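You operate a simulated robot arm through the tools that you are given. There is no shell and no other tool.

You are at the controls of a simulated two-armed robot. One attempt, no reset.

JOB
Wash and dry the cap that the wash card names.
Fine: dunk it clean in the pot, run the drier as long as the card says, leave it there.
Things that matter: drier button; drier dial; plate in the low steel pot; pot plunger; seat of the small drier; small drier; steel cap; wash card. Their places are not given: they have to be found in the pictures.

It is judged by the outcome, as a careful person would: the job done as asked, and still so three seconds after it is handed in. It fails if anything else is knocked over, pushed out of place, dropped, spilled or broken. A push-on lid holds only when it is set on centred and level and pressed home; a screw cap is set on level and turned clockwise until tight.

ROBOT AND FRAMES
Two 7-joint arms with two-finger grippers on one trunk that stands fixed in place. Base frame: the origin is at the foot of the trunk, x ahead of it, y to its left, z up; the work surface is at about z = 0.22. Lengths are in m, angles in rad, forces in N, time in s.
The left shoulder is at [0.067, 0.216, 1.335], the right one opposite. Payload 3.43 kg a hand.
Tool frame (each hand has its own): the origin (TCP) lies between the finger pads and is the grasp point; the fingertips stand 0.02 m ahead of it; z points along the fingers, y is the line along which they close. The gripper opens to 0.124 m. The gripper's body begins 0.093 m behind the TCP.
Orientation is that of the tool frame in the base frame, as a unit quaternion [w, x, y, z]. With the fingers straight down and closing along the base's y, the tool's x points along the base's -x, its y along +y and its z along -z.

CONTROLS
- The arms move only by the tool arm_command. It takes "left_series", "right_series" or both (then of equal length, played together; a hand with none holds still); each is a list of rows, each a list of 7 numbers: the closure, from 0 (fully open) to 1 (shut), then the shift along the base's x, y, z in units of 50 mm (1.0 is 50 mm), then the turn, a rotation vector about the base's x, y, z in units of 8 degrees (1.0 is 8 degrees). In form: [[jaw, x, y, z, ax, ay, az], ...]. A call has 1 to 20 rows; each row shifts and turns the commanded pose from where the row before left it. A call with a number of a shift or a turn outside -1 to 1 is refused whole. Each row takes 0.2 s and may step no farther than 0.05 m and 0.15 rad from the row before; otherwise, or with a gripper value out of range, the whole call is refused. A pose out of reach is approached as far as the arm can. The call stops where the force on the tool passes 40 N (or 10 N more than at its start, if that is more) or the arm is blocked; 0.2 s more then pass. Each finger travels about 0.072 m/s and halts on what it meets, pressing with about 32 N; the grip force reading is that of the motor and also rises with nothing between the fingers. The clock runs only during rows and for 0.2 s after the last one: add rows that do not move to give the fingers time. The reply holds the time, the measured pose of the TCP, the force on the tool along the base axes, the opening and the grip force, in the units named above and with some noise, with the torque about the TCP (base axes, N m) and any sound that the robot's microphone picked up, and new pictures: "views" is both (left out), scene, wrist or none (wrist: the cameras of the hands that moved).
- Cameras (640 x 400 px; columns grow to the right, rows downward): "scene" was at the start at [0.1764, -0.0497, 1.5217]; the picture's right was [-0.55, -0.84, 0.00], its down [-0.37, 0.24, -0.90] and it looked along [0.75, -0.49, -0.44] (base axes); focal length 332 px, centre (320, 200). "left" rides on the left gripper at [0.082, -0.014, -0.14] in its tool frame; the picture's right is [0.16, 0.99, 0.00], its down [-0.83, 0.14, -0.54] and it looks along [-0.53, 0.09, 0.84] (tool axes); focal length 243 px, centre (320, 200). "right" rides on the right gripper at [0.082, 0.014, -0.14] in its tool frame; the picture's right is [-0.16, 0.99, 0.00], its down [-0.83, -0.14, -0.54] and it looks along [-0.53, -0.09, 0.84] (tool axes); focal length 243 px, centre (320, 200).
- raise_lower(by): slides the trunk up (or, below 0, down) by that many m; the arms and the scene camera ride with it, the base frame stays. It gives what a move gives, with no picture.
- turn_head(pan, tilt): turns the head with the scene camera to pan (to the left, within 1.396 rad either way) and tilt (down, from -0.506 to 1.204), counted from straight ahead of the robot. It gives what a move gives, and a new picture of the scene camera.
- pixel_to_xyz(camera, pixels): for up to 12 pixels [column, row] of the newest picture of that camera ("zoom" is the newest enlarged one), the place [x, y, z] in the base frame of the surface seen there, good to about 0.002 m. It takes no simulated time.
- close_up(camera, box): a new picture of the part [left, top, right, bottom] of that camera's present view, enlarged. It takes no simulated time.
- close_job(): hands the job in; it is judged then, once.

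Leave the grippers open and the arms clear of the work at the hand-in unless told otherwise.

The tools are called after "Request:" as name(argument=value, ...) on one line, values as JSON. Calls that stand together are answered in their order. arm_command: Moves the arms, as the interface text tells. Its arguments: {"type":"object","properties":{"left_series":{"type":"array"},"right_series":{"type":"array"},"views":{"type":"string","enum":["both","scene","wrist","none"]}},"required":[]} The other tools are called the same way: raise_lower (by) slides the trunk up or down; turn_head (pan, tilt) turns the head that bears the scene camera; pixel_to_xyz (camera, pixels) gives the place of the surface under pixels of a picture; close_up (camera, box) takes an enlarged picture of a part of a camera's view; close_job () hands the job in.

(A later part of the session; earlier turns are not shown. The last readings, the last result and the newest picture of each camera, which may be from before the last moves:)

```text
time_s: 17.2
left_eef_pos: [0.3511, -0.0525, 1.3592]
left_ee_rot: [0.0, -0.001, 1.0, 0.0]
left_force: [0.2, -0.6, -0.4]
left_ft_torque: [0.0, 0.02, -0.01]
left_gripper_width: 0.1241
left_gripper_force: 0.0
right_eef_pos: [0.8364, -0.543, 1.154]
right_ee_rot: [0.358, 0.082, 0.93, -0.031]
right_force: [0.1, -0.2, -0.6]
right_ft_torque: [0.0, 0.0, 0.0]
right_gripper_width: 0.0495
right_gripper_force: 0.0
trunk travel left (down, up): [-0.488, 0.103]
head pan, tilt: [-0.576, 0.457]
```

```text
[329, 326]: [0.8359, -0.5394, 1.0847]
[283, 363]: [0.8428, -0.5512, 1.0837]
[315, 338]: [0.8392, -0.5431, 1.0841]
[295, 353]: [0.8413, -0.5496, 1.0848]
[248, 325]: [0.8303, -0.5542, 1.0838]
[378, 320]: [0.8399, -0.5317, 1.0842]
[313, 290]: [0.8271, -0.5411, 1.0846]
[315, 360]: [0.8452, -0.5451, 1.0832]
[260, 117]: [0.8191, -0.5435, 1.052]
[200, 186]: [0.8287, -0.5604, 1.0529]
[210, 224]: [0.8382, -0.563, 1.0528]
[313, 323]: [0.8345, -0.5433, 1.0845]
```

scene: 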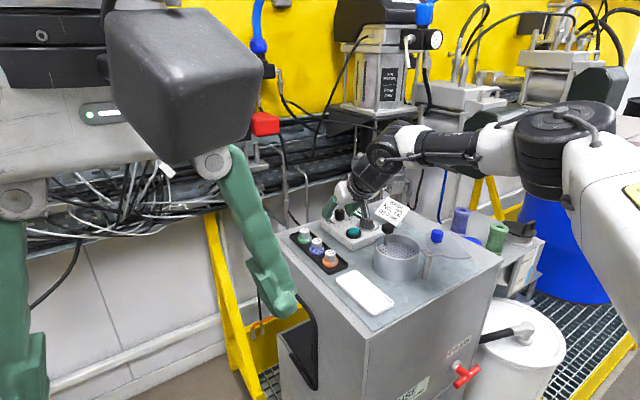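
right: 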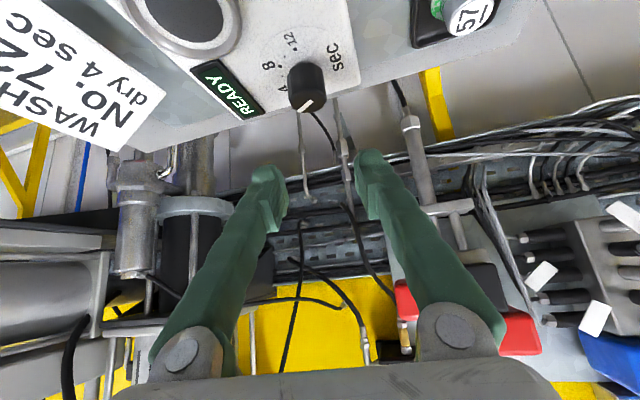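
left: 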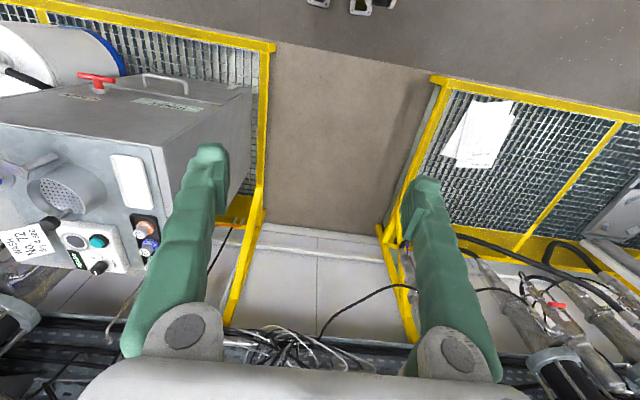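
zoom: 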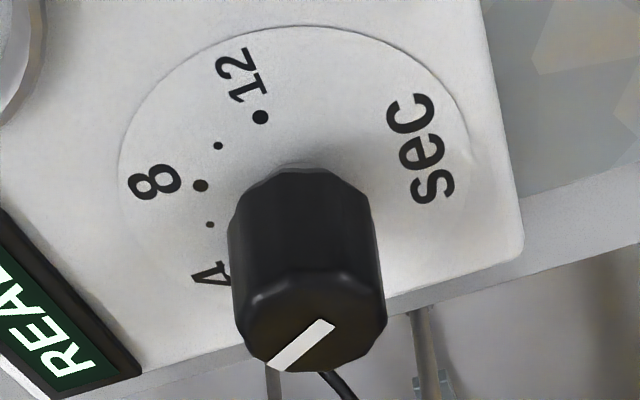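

The pointer works out at about 60° clockwise, i.e. on 4 s. Next, cap 72: I move over it at (0.712, -0.427), with yaw -25° and tilt 30°.

Request:
arm_command(right_series=[[0.55, -0.3, 0.2, 0.5, 0, 0, 0], [0.55, -0.55, 0.5, 0.2, 0, 0, -0.94], [0.55, -0.55, 0.5, 0.0, 0, 0, -0.935], [0.55, -0.55, 0.5, 0.0, 0.317, 0.68, 0], [0.55, -0.538, 0.62, 0, 0.317, 0.68, 0], [0.55, 0, 0, 0, 0, 0, 0]])

```text
time_s: 18.6
left_eef_pos: [0.3501, -0.0548, 1.3596]
left_ee_rot: [0.0, 0.001, 1.0, 0.001]
left_force: [1.5, -0.4, 0.1]
left_ft_torque: [0.05, 0.03, 0.02]
left_gripper_width: 0.1239
left_gripper_force: 0.0
right_eef_pos: [0.7145, -0.4285, 1.1885]
right_ee_rot: [0.252, 0.21, 0.943, -0.056]
right_force: [-0.3, 0.2, -0.4]
right_ft_torque: [0.01, 0.03, -0.04]
right_gripper_width: 0.0558
right_gripper_force: 0.1
trunk travel left (down, up): [-0.488, 0.103]
head pan, tilt: [-0.576, 0.457]
```

scene: 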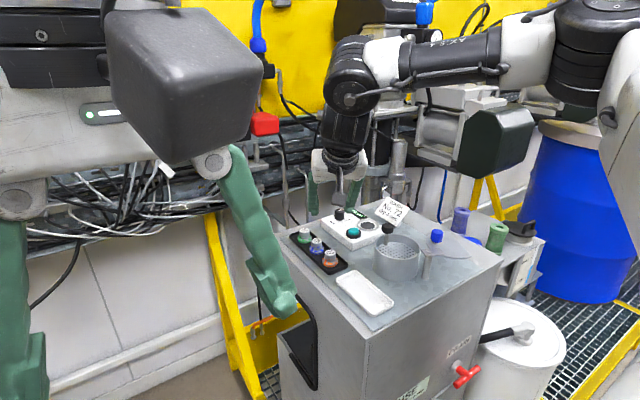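
right: 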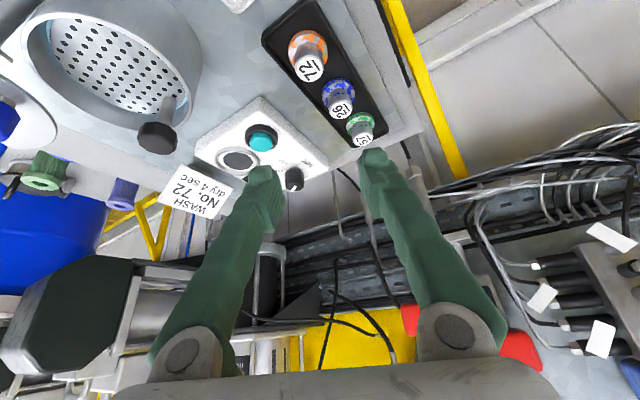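

Tilt 30°, yaw -25° confirmed. I zoom the wrist view on cap 72 at (310,60) to measure it.

Request:
close_up(camera="right", box=[260, 10, 380, 85])

Request:
pixel_to_xyz(camera="zoom", pixels=[[262, 305], [205, 300], [318, 305], [262, 265], [270, 345], [225, 215], [155, 210], [350, 195], [250, 120], [250, 165], [300, 240], [170, 260]])

```text
5.33 times, centred on (320, 48) of right
```

zoom: 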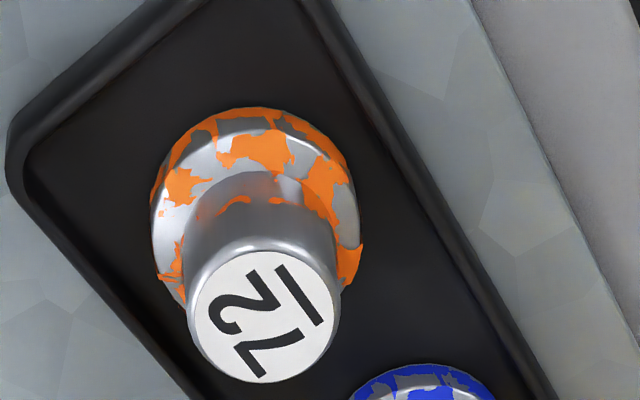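

```text
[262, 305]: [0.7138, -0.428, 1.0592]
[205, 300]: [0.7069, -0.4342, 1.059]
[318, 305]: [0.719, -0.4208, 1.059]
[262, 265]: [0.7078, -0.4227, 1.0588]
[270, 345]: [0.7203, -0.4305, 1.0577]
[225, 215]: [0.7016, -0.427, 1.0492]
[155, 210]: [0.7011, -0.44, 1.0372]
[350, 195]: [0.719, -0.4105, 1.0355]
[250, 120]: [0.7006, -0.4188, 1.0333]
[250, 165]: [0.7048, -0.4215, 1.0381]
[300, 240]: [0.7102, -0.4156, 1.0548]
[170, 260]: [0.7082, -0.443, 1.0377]
```

Cap 72: centre (0.7138, -0.4275), top z 1.059, flange top z 1.0375. I descend in two stages; first to z ≈ 1.09.

Request:
arm_command(right_series=[[0.55, 0, 0.01, -0.7, 0, 0, 0], [0.55, 0, 0, -0.7, 0, 0, 0], [0.55, 0, 0, -0.54, 0, 0, 0], [0.55, 0, 0, 0, 0, 0, 0]])

Request:
close_up(camera="scene", box=[280, 210, 380, 280])

```text
time_s: 19.6
left_eef_pos: [0.3509, -0.0533, 1.3596]
left_ee_rot: [0.0, 0.0, 1.0, -0.001]
left_force: [0.1, -0.4, 0.2]
left_ft_torque: [0.01, 0.02, -0.01]
left_gripper_width: 0.124
left_gripper_force: 0.1
right_eef_pos: [0.7156, -0.427, 1.0931]
right_ee_rot: [0.254, 0.209, 0.943, -0.056]
right_force: [1.0, -0.4, -0.1]
right_ft_torque: [-0.03, 0.0, 0.01]
right_gripper_width: 0.0557
right_gripper_force: 0.0
trunk travel left (down, up): [-0.488, 0.103]
head pan, tilt: [-0.576, 0.457]
```

scene: 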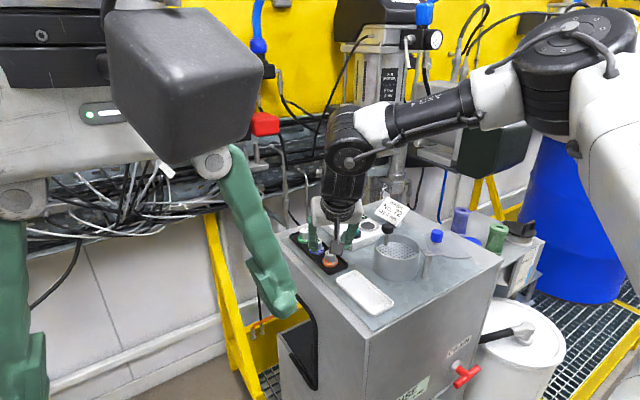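
right: 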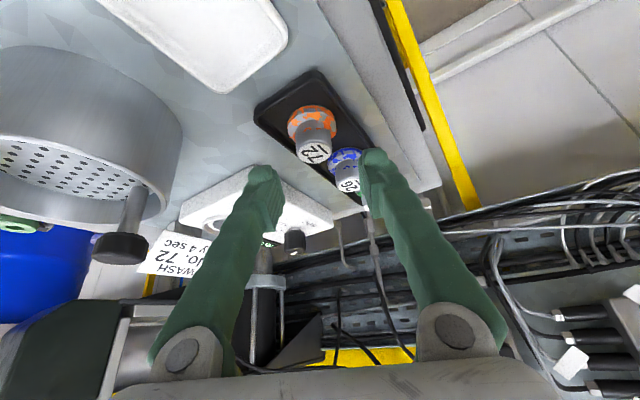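

```text
5.71 times, centred on (330, 245) of scene
```

zoom: 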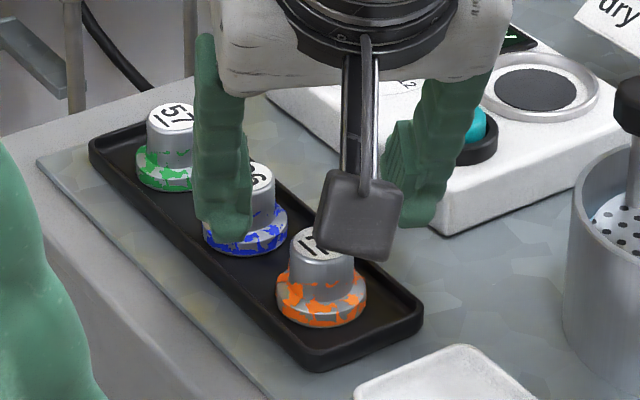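

Fingers straddle cap 72 and stay clear of cap 26. I descend 28 mm more and close.

Request:
arm_command(right_series=[[0.55, -0.02, 0, -0.3, 0, 0, 0], [0.55, 0, 0, -0.26, 0, 0, 0], [0.55, 0, 0, 0, 0, 0, 0], [1, 0, 0, 0, 0, 0, 0], [1, 0, 0, 0, 0, 0, 0], [1, 0, 0, 0, 0, 0, 0]])

Request:
close_up(camera="scene", box=[280, 210, 380, 280])

```text
time_s: 21.0
left_eef_pos: [0.3503, -0.0523, 1.3602]
left_ee_rot: [0.001, 0.0, 1.0, 0.0]
left_force: [-0.1, -0.7, 0.6]
left_ft_torque: [0.04, -0.02, 0.03]
left_gripper_width: 0.1242
left_gripper_force: 0.2
right_eef_pos: [0.7132, -0.427, 1.0647]
right_ee_rot: [0.254, 0.211, 0.942, -0.056]
right_force: [-0.8, 0.3, 0.1]
right_ft_torque: [0.01, -0.01, 0.01]
right_gripper_width: 0.0251
right_gripper_force: 31.9
trunk travel left (down, up): [-0.488, 0.103]
head pan, tilt: [-0.576, 0.457]
```

scene: 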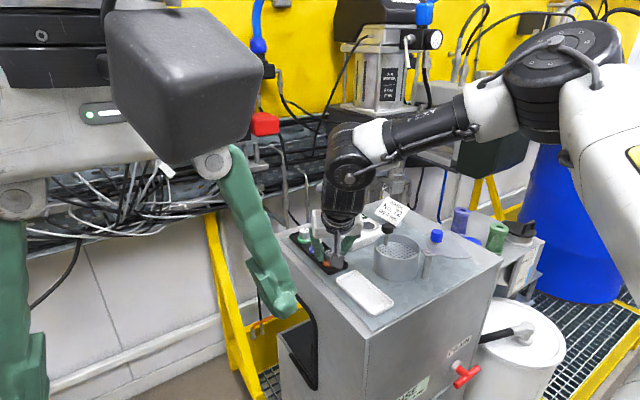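
right: 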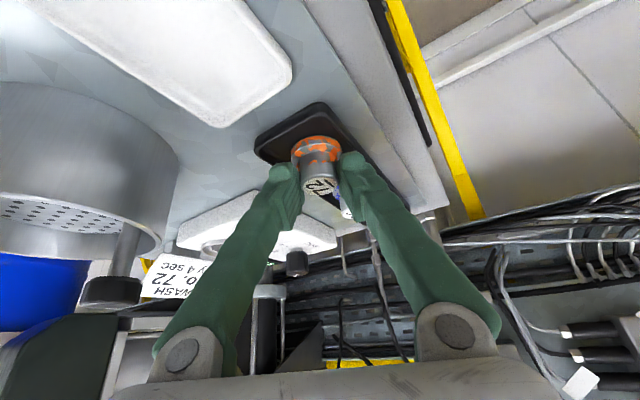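

```text
5.71 times, centred on (330, 245) of scene
```

zoom: 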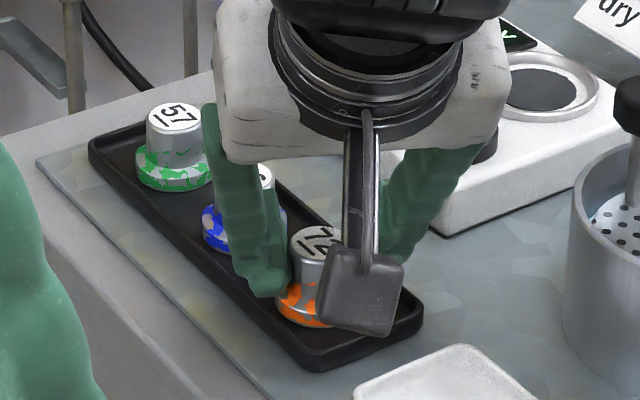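

Cap 72 is gripped (25 mm). I lift 110 mm and carry it above the pot plate at (0.600, -0.547), away from the plunger rod.

Request:
arm_command(right_series=[[1, 0, 0, 0.4, 0, 0, 0], [1, 0, 0, 0.9, 0, 0, 0], [1, 0, 0, 0.9, 0, 0, 0], [1, -0.566, -0.6, 0, 0, 0, 0], [1, -0.566, -0.6, 0, 0, 0, 0], [1, -0.566, -0.6, 0, 0, 0, 0], [1, -0.566, -0.6, 0, 0, 0, 0], [1, 0, 0, 0, 0, 0, 0]])

Request:
close_up(camera="scene", box=[340, 180, 480, 280])

```text
time_s: 22.8
left_eef_pos: [0.351, -0.0525, 1.3594]
left_ee_rot: [-0.001, 0.0, 1.0, 0.0]
left_force: [0.7, 0.5, -0.8]
left_ft_torque: [-0.01, 0.01, 0.03]
left_gripper_width: 0.124
left_gripper_force: 0.0
right_eef_pos: [0.5975, -0.545, 1.1741]
right_ee_rot: [0.253, 0.208, 0.943, -0.056]
right_force: [0.5, 0.9, -1.4]
right_ft_torque: [-0.01, 0.02, -0.03]
right_gripper_width: 0.0251
right_gripper_force: 32.1
trunk travel left (down, up): [-0.488, 0.103]
head pan, tilt: [-0.576, 0.457]
```

scene: 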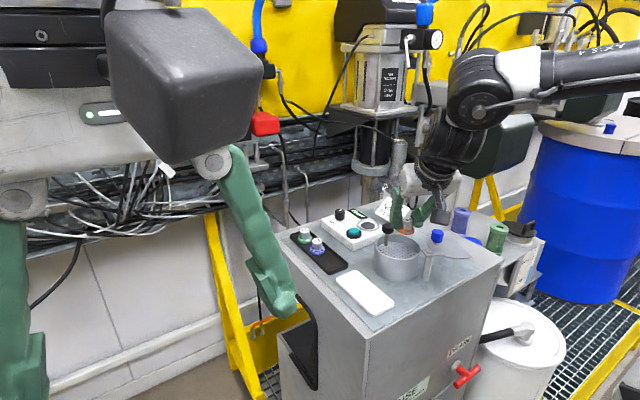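
right: 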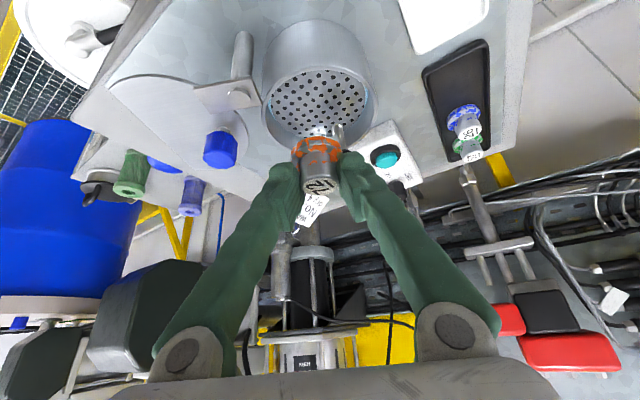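

```text
4.00 times, centred on (410, 230) of scene
```

zoom: 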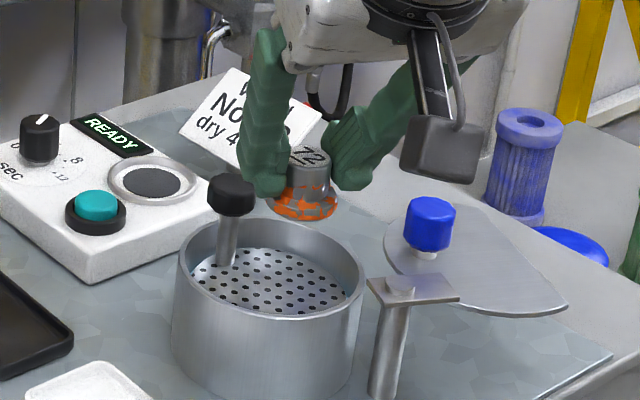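

Cap is over the plate and level. I lower 66 mm, to just above the plate.

Request:
arm_command(right_series=[[1, 0.04, -0.03, -0.5, 0, 0, 0], [1, 0, 0, -0.5, 0, 0, 0], [1, 0, 0, -0.3, 0, 0, 0], [1, 0, 0, 0, 0, 0, 0]])

Request:
close_up(camera="scene", box=[360, 200, 460, 280])

```text
time_s: 23.8
left_eef_pos: [0.3508, -0.0533, 1.3591]
left_ee_rot: [0.0, 0.0, 1.0, 0.0]
left_force: [-0.2, -0.2, -1.1]
left_ft_torque: [0.02, 0.02, -0.01]
left_gripper_width: 0.1241
left_gripper_force: 0.0
right_eef_pos: [0.5992, -0.5486, 1.1089]
right_ee_rot: [0.253, 0.21, 0.943, -0.057]
right_force: [0.2, -0.3, -1.5]
right_ft_torque: [0.02, 0.01, 0.01]
right_gripper_width: 0.0252
right_gripper_force: 32.1
trunk travel left (down, up): [-0.488, 0.103]
head pan, tilt: [-0.576, 0.457]
```

scene: 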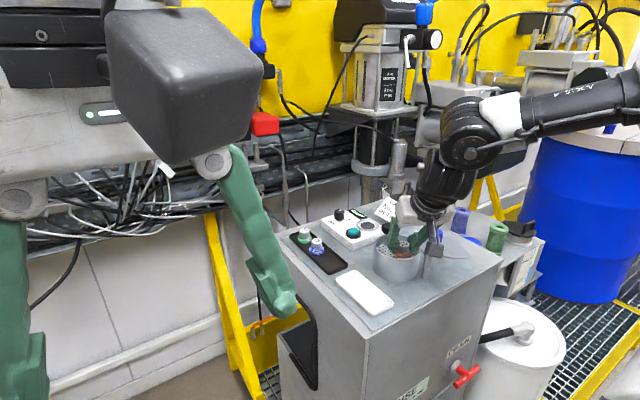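
right: 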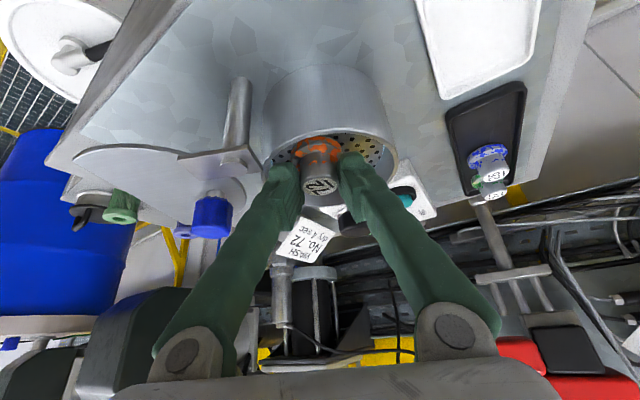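

```text
5.00 times, centred on (410, 240) of scene
```

zoom: 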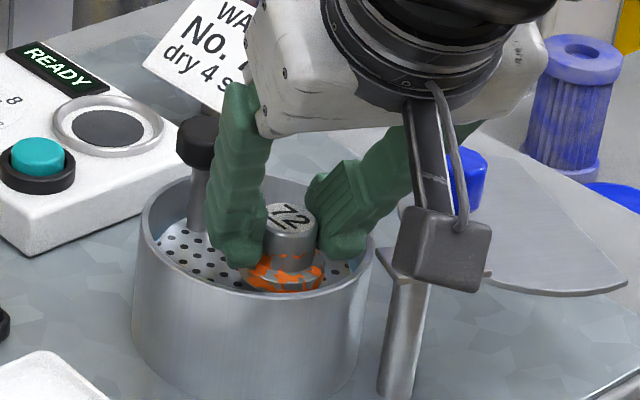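

Cap is some 3–4 mm above the plate. I lower 3 mm and read the force.

Request:
arm_command(right_series=[[1, 0, 0, -0.03, 0, 0, 0], [1, 0, 0, -0.03, 0, 0, 0], [1, 0, 0, 0, 0, 0, 0]], views="none")

```text
time_s: 24.6
left_eef_pos: [0.3514, -0.0545, 1.3602]
left_ee_rot: [0.0, 0.0, 1.0, 0.001]
left_force: [-1.6, -0.5, 0.2]
left_ft_torque: [0.01, 0.01, -0.05]
left_gripper_width: 0.1239
left_gripper_force: 0.1
right_eef_pos: [0.5997, -0.5476, 1.1051]
right_ee_rot: [0.254, 0.211, 0.942, -0.057]
right_force: [-0.1, 0.0, -0.5]
right_ft_torque: [-0.01, -0.02, -0.05]
right_gripper_width: 0.0251
right_gripper_force: 32.0
trunk travel left (down, up): [-0.488, 0.103]
head pan, tilt: [-0.576, 0.457]
```

No contact yet; another 2 mm.

Request:
arm_command(right_series=[[1, 0, 0, -0.02, 0, 0, 0], [1, 0, 0, -0.02, 0, 0, 0], [1, 0, 0, 0, 0, 0, 0]], views="none")

Request:
close_up(camera="scene", box=[375, 220, 435, 260])

```text
time_s: 25.4
left_eef_pos: [0.3514, -0.0532, 1.3595]
left_ee_rot: [-0.001, 0.0, 1.0, 0.0]
left_force: [-0.4, 0.7, 0.3]
left_ft_torque: [0.01, 0.0, -0.01]
left_gripper_width: 0.124
left_gripper_force: 0.1
right_eef_pos: [0.6004, -0.547, 1.1034]
right_ee_rot: [0.254, 0.21, 0.943, -0.056]
right_force: [0.2, -0.3, -0.3]
right_ft_torque: [0.0, 0.02, 0.0]
right_gripper_width: 0.0255
right_gripper_force: 32.4
trunk travel left (down, up): [-0.488, 0.103]
head pan, tilt: [-0.576, 0.457]
```

```text
10.00 times, centred on (405, 240) of scene
```

zoom: 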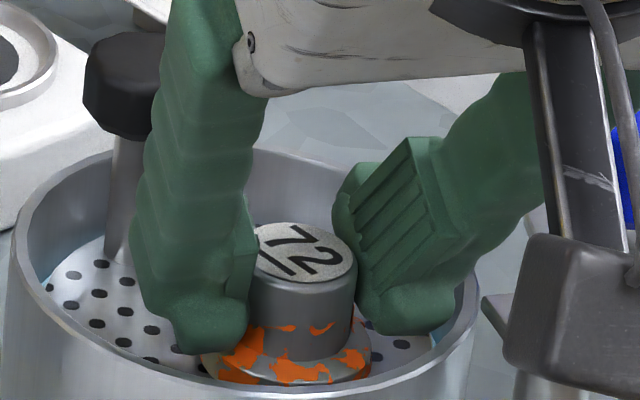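

Very close but no clear contact force. I lower 2 mm more.

Request:
arm_command(right_series=[[1, 0, 0, -0.02, 0, 0, 0], [1, 0, 0, -0.02, 0, 0, 0], [1, 0, 0, 0, 0, 0, 0]], views="none")

Request:
pixel_to_xyz(camera="scene", pixels=[[385, 247], [383, 244], [388, 250], [391, 252], [405, 240], [391, 210]])

```text
time_s: 26.2
left_eef_pos: [0.3517, -0.053, 1.3593]
left_ee_rot: [0.001, 0.0, 1.0, -0.001]
left_force: [-1.2, -0.4, -0.1]
left_ft_torque: [0.0, -0.01, 0.0]
left_gripper_width: 0.1242
left_gripper_force: 0.1
right_eef_pos: [0.5999, -0.5471, 1.1009]
right_ee_rot: [0.253, 0.21, 0.943, -0.056]
right_force: [0.8, -0.2, 1.0]
right_ft_torque: [-0.05, 0.0, 0.02]
right_gripper_width: 0.0255
right_gripper_force: 32.4
trunk travel left (down, up): [-0.488, 0.103]
head pan, tilt: [-0.576, 0.457]
```

```text
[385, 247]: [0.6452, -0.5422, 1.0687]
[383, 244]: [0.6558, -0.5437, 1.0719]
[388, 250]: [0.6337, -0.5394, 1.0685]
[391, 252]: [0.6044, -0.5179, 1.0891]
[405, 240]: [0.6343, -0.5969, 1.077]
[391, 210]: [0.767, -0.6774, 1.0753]
```

A slight force appears. I take a fresh zoom to see cap base against plate.

Request:
close_up(camera="scene", box=[375, 220, 435, 260])

Request:
pixel_to_xyz(camera="zoom", pixels=[[95, 290], [60, 265], [130, 350], [300, 250], [305, 275], [290, 372], [400, 350], [125, 60]])

```text
10.00 times, centred on (405, 240) of scene
```

zoom: 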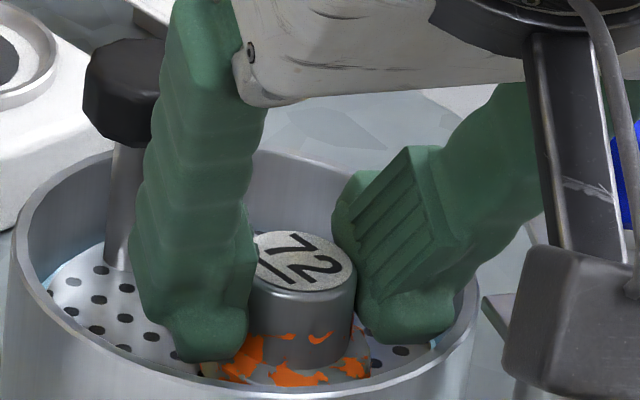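

```text
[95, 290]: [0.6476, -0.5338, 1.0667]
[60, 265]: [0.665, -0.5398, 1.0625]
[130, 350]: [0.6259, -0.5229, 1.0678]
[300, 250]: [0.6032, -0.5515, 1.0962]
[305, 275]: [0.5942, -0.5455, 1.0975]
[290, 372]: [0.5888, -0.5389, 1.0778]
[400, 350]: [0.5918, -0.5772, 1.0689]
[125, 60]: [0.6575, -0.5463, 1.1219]
```

The plate has just begun to give way (it is sprung), so the cap rests on it. I open the fingers to ~42 mm and rise straight up.

Request:
arm_command(right_series=[[0.66, 0, 0, 0, 0, 0, 0], [0.66, 0, 0, 0, 0, 0, 0], [0.66, 0, 0, 0.1, 0, 0, 0], [0.66, 0, 0, 0.4, 0, 0, 0], [0.66, 0, 0, 0.8, 0, 0, 0], [0.66, 0, 0, 0.8, 0, 0, 0], [0.66, 0, 0, 0, 0, 0, 0]])

Request:
close_up(camera="scene", box=[365, 210, 445, 265])

Request:
pixel_to_xyz(camera="zoom", pixels=[[335, 205], [320, 200], [300, 260], [200, 230], [200, 120], [400, 270]])

```text
time_s: 27.8
left_eef_pos: [0.3507, -0.0529, 1.3597]
left_ee_rot: [0.0, 0.0, 1.0, 0.0]
left_force: [0.1, -0.5, -0.6]
left_ft_torque: [0.0, 0.02, 0.01]
left_gripper_width: 0.1243
left_gripper_force: 0.0
right_eef_pos: [0.5984, -0.5472, 1.2068]
right_ee_rot: [0.252, 0.209, 0.943, -0.056]
right_force: [0.6, 0.3, 0.1]
right_ft_torque: [0.0, 0.02, 0.0]
right_gripper_width: 0.042
right_gripper_force: 0.0
trunk travel left (down, up): [-0.488, 0.103]
head pan, tilt: [-0.576, 0.457]
```

scene: 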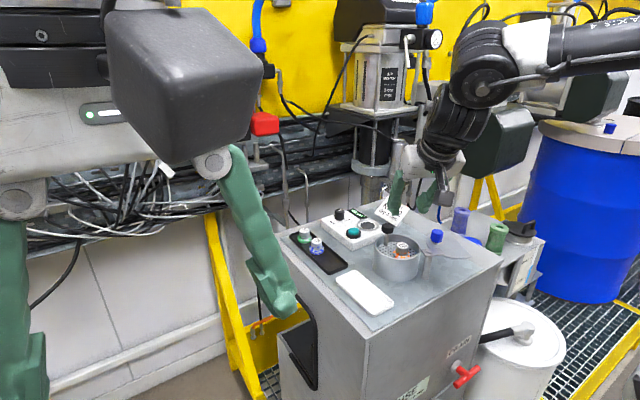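
right: 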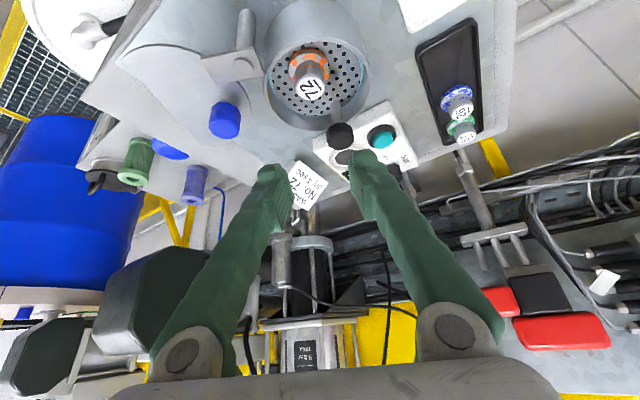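

```text
7.27 times, centred on (405, 238) of scene
```

zoom: 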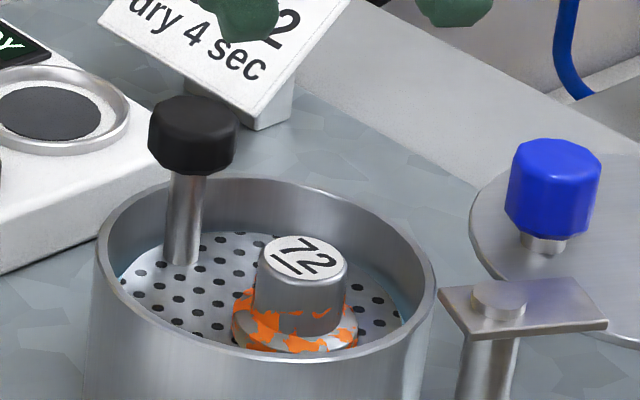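

```text
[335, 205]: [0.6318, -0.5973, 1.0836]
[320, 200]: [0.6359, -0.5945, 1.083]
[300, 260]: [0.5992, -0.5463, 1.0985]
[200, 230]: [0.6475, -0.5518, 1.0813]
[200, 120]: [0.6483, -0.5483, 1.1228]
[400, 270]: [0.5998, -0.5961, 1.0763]
```

Cap 72 stands level on the plate. Now the plunger: I close the fingers and bring the lower fingertip edge above the black knob (centre ≈ (0.650, -0.547), top 1.124).

Request:
arm_command(right_series=[[1, 0.5, 0, 0, 0, 0, 0], [1, 0.53, -0.01, -0.3, 0, 0, 0], [1, 0, 0, -0.6, 0, 0, 0], [1, 0, 0, 0, 0, 0, 0]])

Request:
close_up(camera="scene", box=[365, 200, 445, 255])

```text
time_s: 28.8
left_eef_pos: [0.3521, -0.0525, 1.3599]
left_ee_rot: [0.0, 0.0, 1.0, 0.0]
left_force: [-0.8, 0.8, -0.8]
left_ft_torque: [0.0, -0.04, -0.01]
left_gripper_width: 0.1239
left_gripper_force: 0.0
right_eef_pos: [0.651, -0.5481, 1.1614]
right_ee_rot: [0.253, 0.209, 0.943, -0.057]
right_force: [0.1, -0.3, -0.1]
right_ft_torque: [-0.01, 0.02, -0.02]
right_gripper_width: 0.0
right_gripper_force: 31.9
trunk travel left (down, up): [-0.488, 0.103]
head pan, tilt: [-0.576, 0.457]
```

scene: 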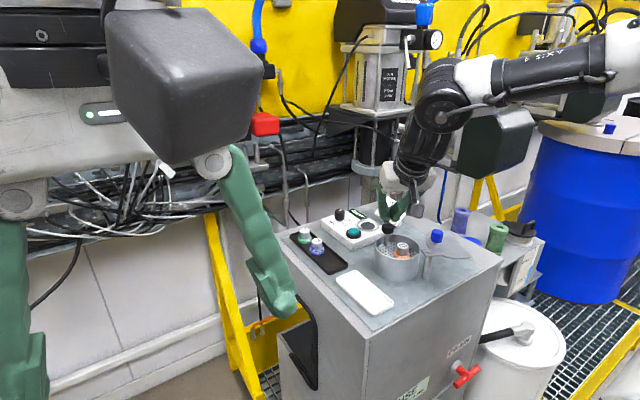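
right: 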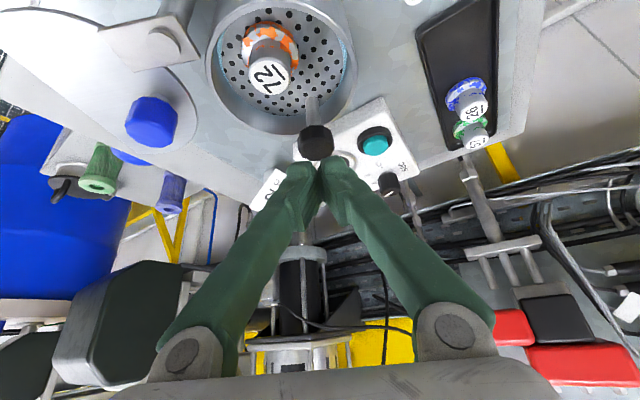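

```text
7.27 times, centred on (405, 228) of scene
```

zoom: 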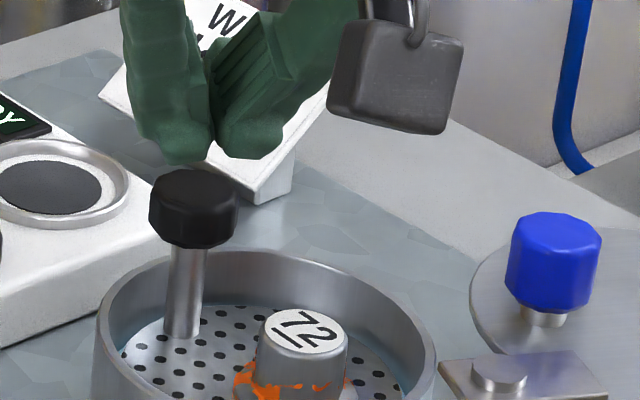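

I check the tip's position relative to the knob by measuring both in this zoom.

Request:
pixel_to_xyz(camera="zoom", pixels=[[180, 155], [245, 150], [205, 140], [222, 140], [193, 190], [155, 185], [235, 188], [193, 173], [193, 208]])

```text
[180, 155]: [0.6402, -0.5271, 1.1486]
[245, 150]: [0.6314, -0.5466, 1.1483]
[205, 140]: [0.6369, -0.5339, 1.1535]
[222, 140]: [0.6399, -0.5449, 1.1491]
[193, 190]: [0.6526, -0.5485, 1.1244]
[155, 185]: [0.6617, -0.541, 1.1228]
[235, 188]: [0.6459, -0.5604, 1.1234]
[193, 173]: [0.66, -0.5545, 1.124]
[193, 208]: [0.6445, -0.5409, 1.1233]
```

The fingertip edge sits slightly short of the knob centre; I shift 3–4 mm and press down slowly, watching force.

Request:
arm_command(right_series=[[1, 0.06, -0.08, 0, 0, 0, 0], [1, 0, 0, -0.2, 0, 0, 0], [1, 0, 0, -0.2, 0, 0, 0], [1, 0, 0, -0.2, 0, 0, 0], [1, 0, 0, 0, 0, 0, 0]])

Request:
close_up(camera="scene", box=[365, 200, 445, 255])

```text
time_s: 30.0
left_eef_pos: [0.3501, -0.0525, 1.3596]
left_ee_rot: [0.0, 0.0, 1.0, 0.0]
left_force: [0.1, -0.1, -0.1]
left_ft_torque: [0.01, 0.01, 0.01]
left_gripper_width: 0.1243
left_gripper_force: 0.1
right_eef_pos: [0.6545, -0.5525, 1.1303]
right_ee_rot: [0.254, 0.209, 0.943, -0.056]
right_force: [0.2, -0.8, 1.8]
right_ft_torque: [-0.03, 0.02, -0.03]
right_gripper_width: 0.0058
right_gripper_force: 34.2
trunk travel left (down, up): [-0.488, 0.103]
head pan, tilt: [-0.576, 0.457]
```

scene: 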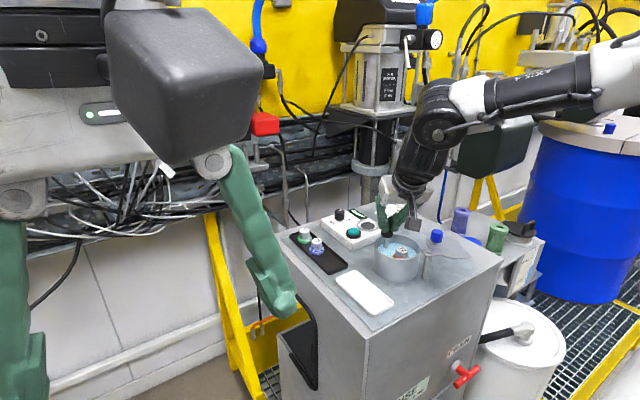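
right: 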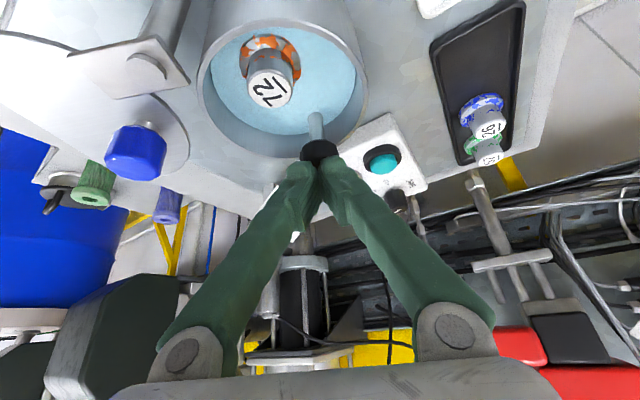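

```text
7.27 times, centred on (405, 228) of scene
```

zoom: 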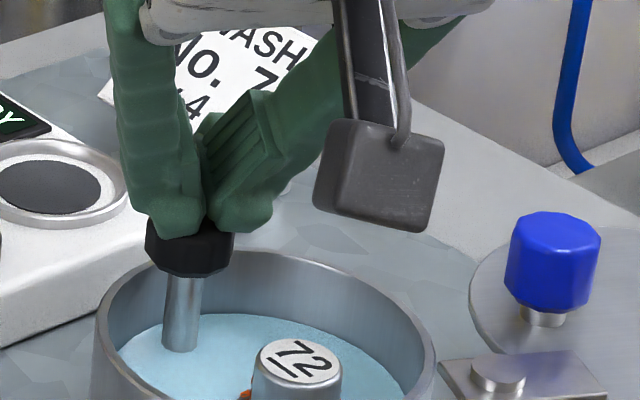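

The plate sinks, liquid rises around the cap. I press a further 20 mm and hold.

Request:
arm_command(right_series=[[1, 0, 0, -0.2, 0, 0, 0], [1, 0, 0, -0.2, 0, 0, 0], [1, 0, 0, 0, 0, 0, 0], [1, 0, 0, 0, 0, 0, 0]])

Request:
close_up(camera="scene", box=[365, 205, 445, 260])

```text
time_s: 31.0
left_eef_pos: [0.3512, -0.0527, 1.3595]
left_ee_rot: [0.0, 0.001, 1.0, 0.0]
left_force: [0.1, -0.4, -0.7]
left_ft_torque: [0.0, -0.01, 0.01]
left_gripper_width: 0.1239
left_gripper_force: 0.0
right_eef_pos: [0.6539, -0.5518, 1.1116]
right_ee_rot: [0.253, 0.21, 0.943, -0.056]
right_force: [0.4, -0.4, 4.6]
right_ft_torque: [-0.01, 0.03, 0.03]
right_gripper_width: 0.006
right_gripper_force: 34.3
trunk travel left (down, up): [-0.488, 0.103]
head pan, tilt: [-0.576, 0.457]
```

scene: 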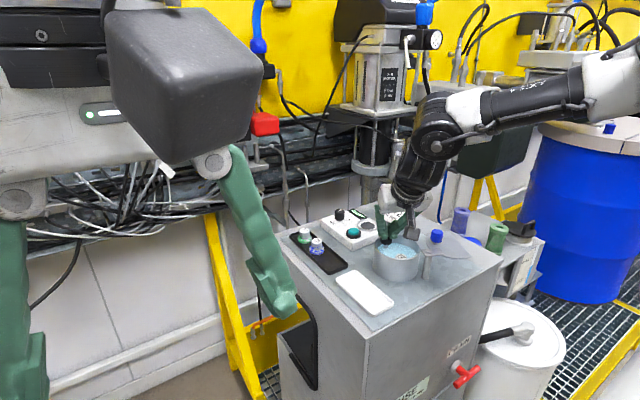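
right: 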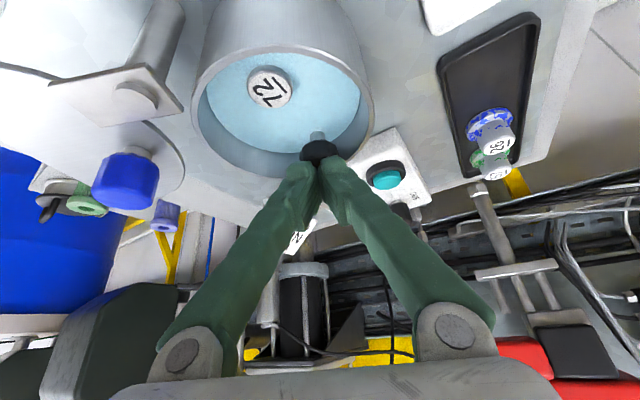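

```text
7.27 times, centred on (405, 232) of scene
```

zoom: 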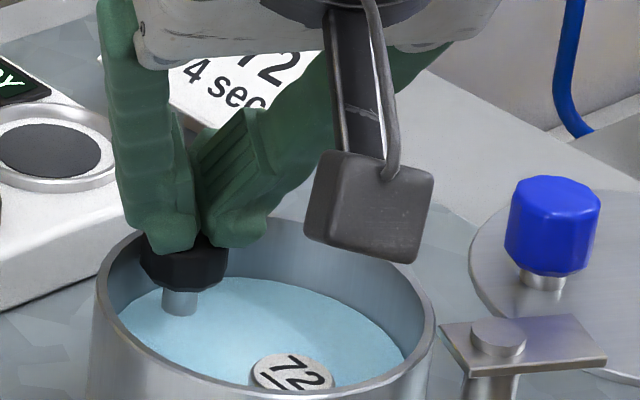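

Only the cap's number shows above the liquid. I press 3 mm more, hold ~1.5 s, then let the plunger rise.

Request:
arm_command(right_series=[[1, 0, 0, -0.06, 0, 0, 0], [1, 0, 0, 0, 0, 0, 0], [1, 0, 0, 0, 0, 0, 0], [1, 0, 0, 0, 0, 0, 0], [1, 0, 0, 0, 0, 0, 0], [1, 0, 0, 0, 0, 0, 0], [1, 0, 0, 0, 0, 0, 0]])

Request:
arm_command(right_series=[[1, 0, 0, 0.2, 0, 0, 0], [1, 0, 0, 0.2, 0, 0, 0], [1, 0, 0, 0.2, 0, 0, 0], [1, 0, 0, 0.2, 0, 0, 0], [1, 0, 0, 0.2, 0, 0, 0], [1, 0, 0, 0.2, 0, 0, 0], [1, 0, 0, 0, 0, 0, 0]])

Request:
close_up(camera="scene", box=[365, 205, 445, 260])

Request:
close_up(camera="right", box=[200, 0, 360, 130])

```text
time_s: 32.6
left_eef_pos: [0.3514, -0.0529, 1.3591]
left_ee_rot: [0.001, 0.0, 1.0, 0.0]
left_force: [0.1, 0.8, -0.6]
left_ft_torque: [0.02, 0.01, 0.0]
left_gripper_width: 0.124
left_gripper_force: 0.0
right_eef_pos: [0.6544, -0.5514, 1.1089]
right_ee_rot: [0.254, 0.209, 0.943, -0.056]
right_force: [1.9, -0.2, 4.1]
right_ft_torque: [0.03, -0.02, -0.01]
right_gripper_width: 0.0062
right_gripper_force: 34.6
trunk travel left (down, up): [-0.488, 0.103]
head pan, tilt: [-0.576, 0.457]
```

scene: 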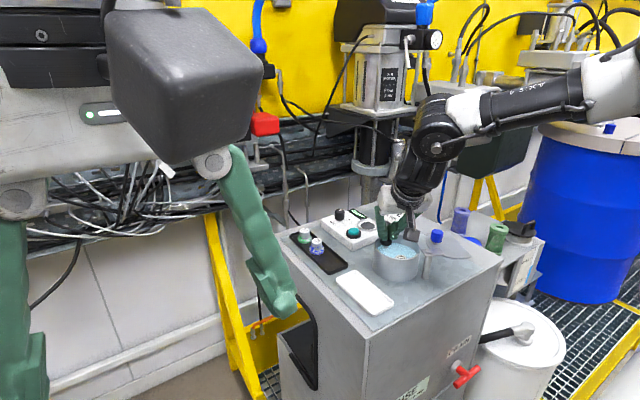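
right: 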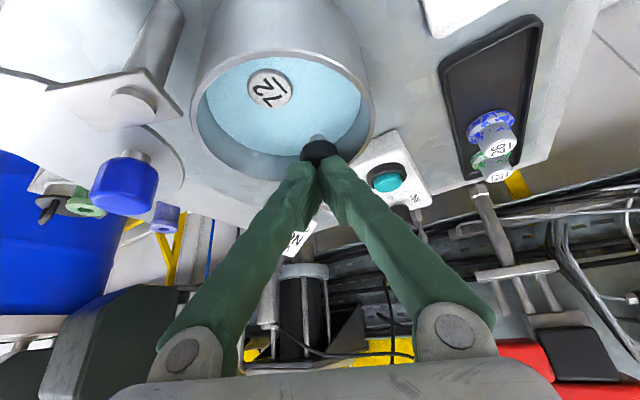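

```text
time_s: 34.2
left_eef_pos: [0.3516, -0.0538, 1.3602]
left_ee_rot: [-0.001, 0.0, 1.0, 0.0]
left_force: [0.2, -0.5, -0.4]
left_ft_torque: [0.01, 0.03, -0.01]
left_gripper_width: 0.1239
left_gripper_force: 0.1
right_eef_pos: [0.6544, -0.5536, 1.1678]
right_ee_rot: [0.252, 0.209, 0.943, -0.057]
right_force: [-0.2, -0.1, -0.6]
right_ft_torque: [-0.04, 0.01, 0.03]
right_gripper_width: 0.0001
right_gripper_force: 33.9
trunk travel left (down, up): [-0.488, 0.103]
head pan, tilt: [-0.576, 0.457]
```

scene: 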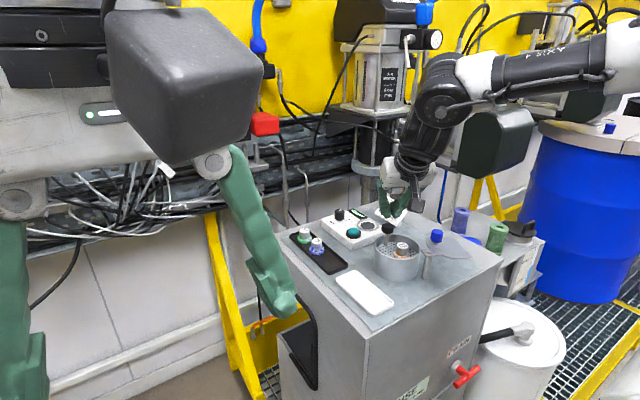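
right: 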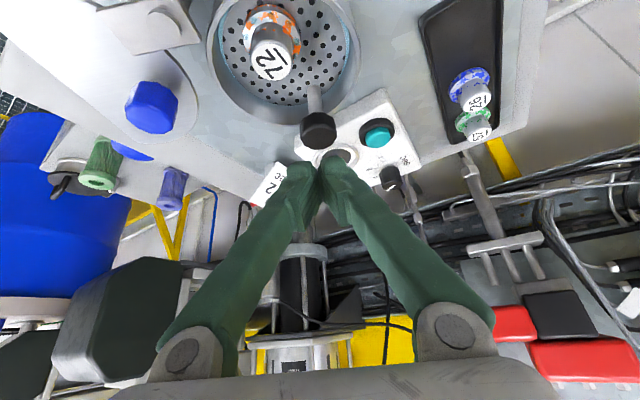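

```text
7.27 times, centred on (405, 232) of scene
```

zoom: 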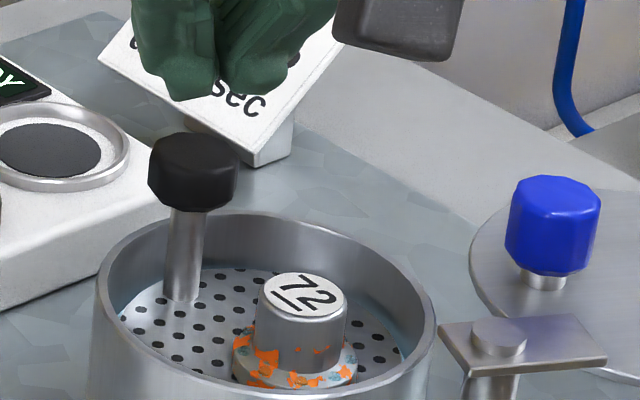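

```text
3.08 times, centred on (280, 65) of right
```

zoom: 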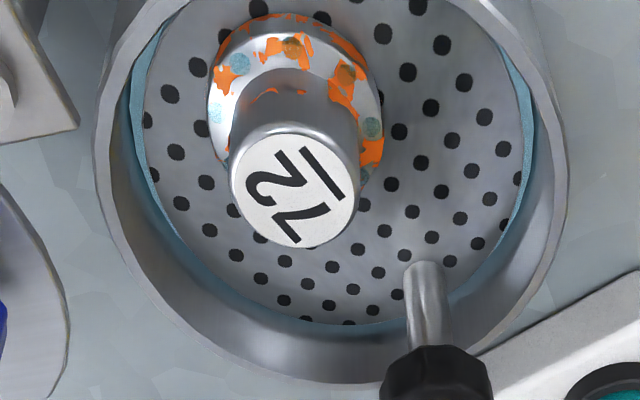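

The paint has partly come off (less orange, wet spots); it needs more dunking. I do two more full strokes.

Request:
arm_command(right_series=[[1, 0, 0, -0.25, 0, 0, 0], [1, 0, 0, -0.25, 0, 0, 0], [1, 0, 0, -0.25, 0, 0, 0], [1, 0, 0, -0.25, 0, 0, 0], [1, 0, 0, -0.17, 0, 0, 0], [1, 0, 0, 0, 0, 0, 0], [1, 0, 0, 0, 0, 0, 0], [1, 0, 0, 0.25, 0, 0, 0], [1, 0, 0, 0.25, 0, 0, 0], [1, 0, 0, 0.25, 0, 0, 0], [1, 0, 0, 0.25, 0, 0, 0], [1, 0, 0, 0, 0, 0, 0], [1, 0, 0, -0.25, 0, 0, 0], [1, 0, 0, -0.25, 0, 0, 0], [1, 0, 0, -0.25, 0, 0, 0], [1, 0, 0, -0.25, 0, 0, 0], [1, 0, 0, 0, 0, 0, 0], [1, 0, 0, 0, 0, 0, 0]], views="none")

Request:
arm_command(right_series=[[1, 0, 0, 0.2, 0, 0, 0], [1, 0, 0, 0.2, 0, 0, 0], [1, 0, 0, 0.2, 0, 0, 0], [1, 0, 0, 0.2, 0, 0, 0], [1, 0, 0, 0.2, 0, 0, 0], [1, 0, 0, 0.2, 0, 0, 0], [1, 0, 0, 0, 0, 0, 0]], views="wrist")

Request:
close_up(camera="scene", box=[365, 205, 445, 260])

Request:
close_up(camera="right", box=[200, 0, 360, 130])

```text
time_s: 38.0
left_eef_pos: [0.3521, -0.0526, 1.3607]
left_ee_rot: [0.001, 0.001, 1.0, 0.0]
left_force: [-1.0, 0.0, -0.7]
left_ft_torque: [0.02, 0.01, 0.02]
left_gripper_width: 0.1239
left_gripper_force: 0.1
right_eef_pos: [0.6568, -0.5522, 1.1106]
right_ee_rot: [0.254, 0.21, 0.942, -0.057]
right_force: [1.5, -1.2, 3.7]
right_ft_torque: [0.0, 0.04, 0.03]
right_gripper_width: 0.0061
right_gripper_force: 34.5
trunk travel left (down, up): [-0.488, 0.103]
head pan, tilt: [-0.576, 0.457]
```

```text
time_s: 39.6
left_eef_pos: [0.3508, -0.0525, 1.3604]
left_ee_rot: [0.0, 0.0, 1.0, 0.0]
left_force: [-0.2, 0.3, 0.7]
left_ft_torque: [-0.03, 0.05, 0.02]
left_gripper_width: 0.1242
left_gripper_force: 0.1
right_eef_pos: [0.6561, -0.5514, 1.1693]
right_ee_rot: [0.253, 0.21, 0.943, -0.057]
right_force: [-0.5, -0.2, -0.9]
right_ft_torque: [0.0, -0.02, 0.03]
right_gripper_width: 0.0
right_gripper_force: 33.7
trunk travel left (down, up): [-0.488, 0.103]
head pan, tilt: [-0.576, 0.457]
```

right: 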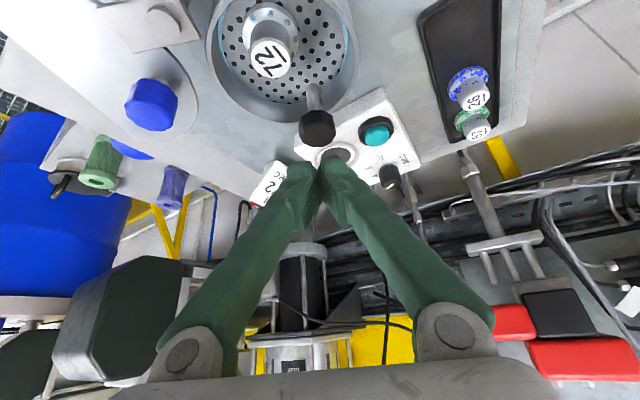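

```text
7.27 times, centred on (405, 232) of scene
```

zoom: 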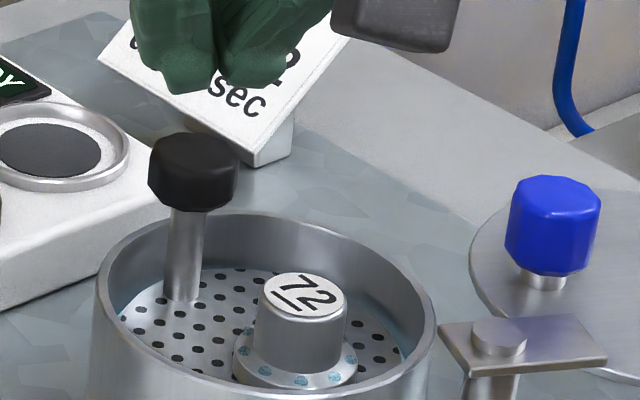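

```text
3.08 times, centred on (280, 65) of right
```

zoom: 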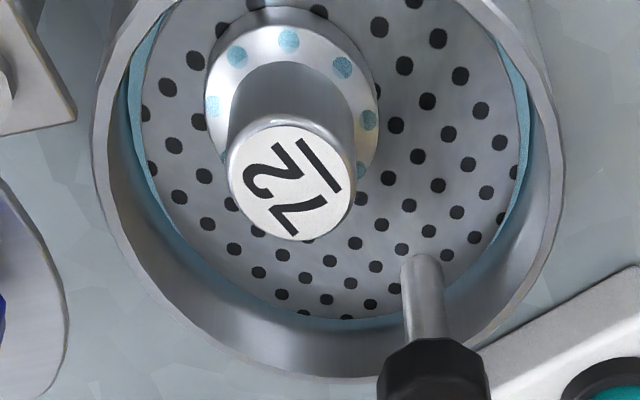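

The cap is clean on the visible sides, with only blue wet drops. I measure its present place on the plate in a fresh scene zoom.

Request:
pixel_to_xyz(camera="zoom", pixels=[[292, 180], [240, 180], [345, 180], [292, 140], [300, 225], [275, 125], [370, 40], [300, 20]])

Request:
close_up(camera="scene", box=[365, 205, 445, 260])

Request:
pixel_to_xyz(camera="zoom", pixels=[[305, 297], [262, 297], [346, 295], [305, 276], [303, 318], [245, 360], [352, 350], [300, 365], [250, 345]])

```text
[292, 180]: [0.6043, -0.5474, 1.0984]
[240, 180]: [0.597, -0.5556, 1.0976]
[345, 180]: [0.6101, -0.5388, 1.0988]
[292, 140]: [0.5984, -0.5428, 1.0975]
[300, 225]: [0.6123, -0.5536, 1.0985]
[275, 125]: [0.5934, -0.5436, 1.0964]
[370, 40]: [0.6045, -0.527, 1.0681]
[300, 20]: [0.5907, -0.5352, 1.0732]
```

```text
7.27 times, centred on (405, 232) of scene
```

zoom: 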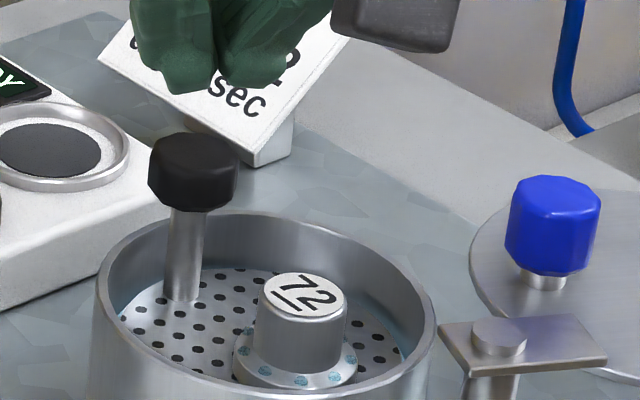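

```text
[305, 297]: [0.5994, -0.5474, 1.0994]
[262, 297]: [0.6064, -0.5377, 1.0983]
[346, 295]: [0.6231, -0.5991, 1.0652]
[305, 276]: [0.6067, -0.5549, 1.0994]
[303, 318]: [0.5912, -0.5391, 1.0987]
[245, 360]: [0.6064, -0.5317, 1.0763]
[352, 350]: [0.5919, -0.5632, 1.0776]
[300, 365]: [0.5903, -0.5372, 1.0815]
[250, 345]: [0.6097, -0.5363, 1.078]
```

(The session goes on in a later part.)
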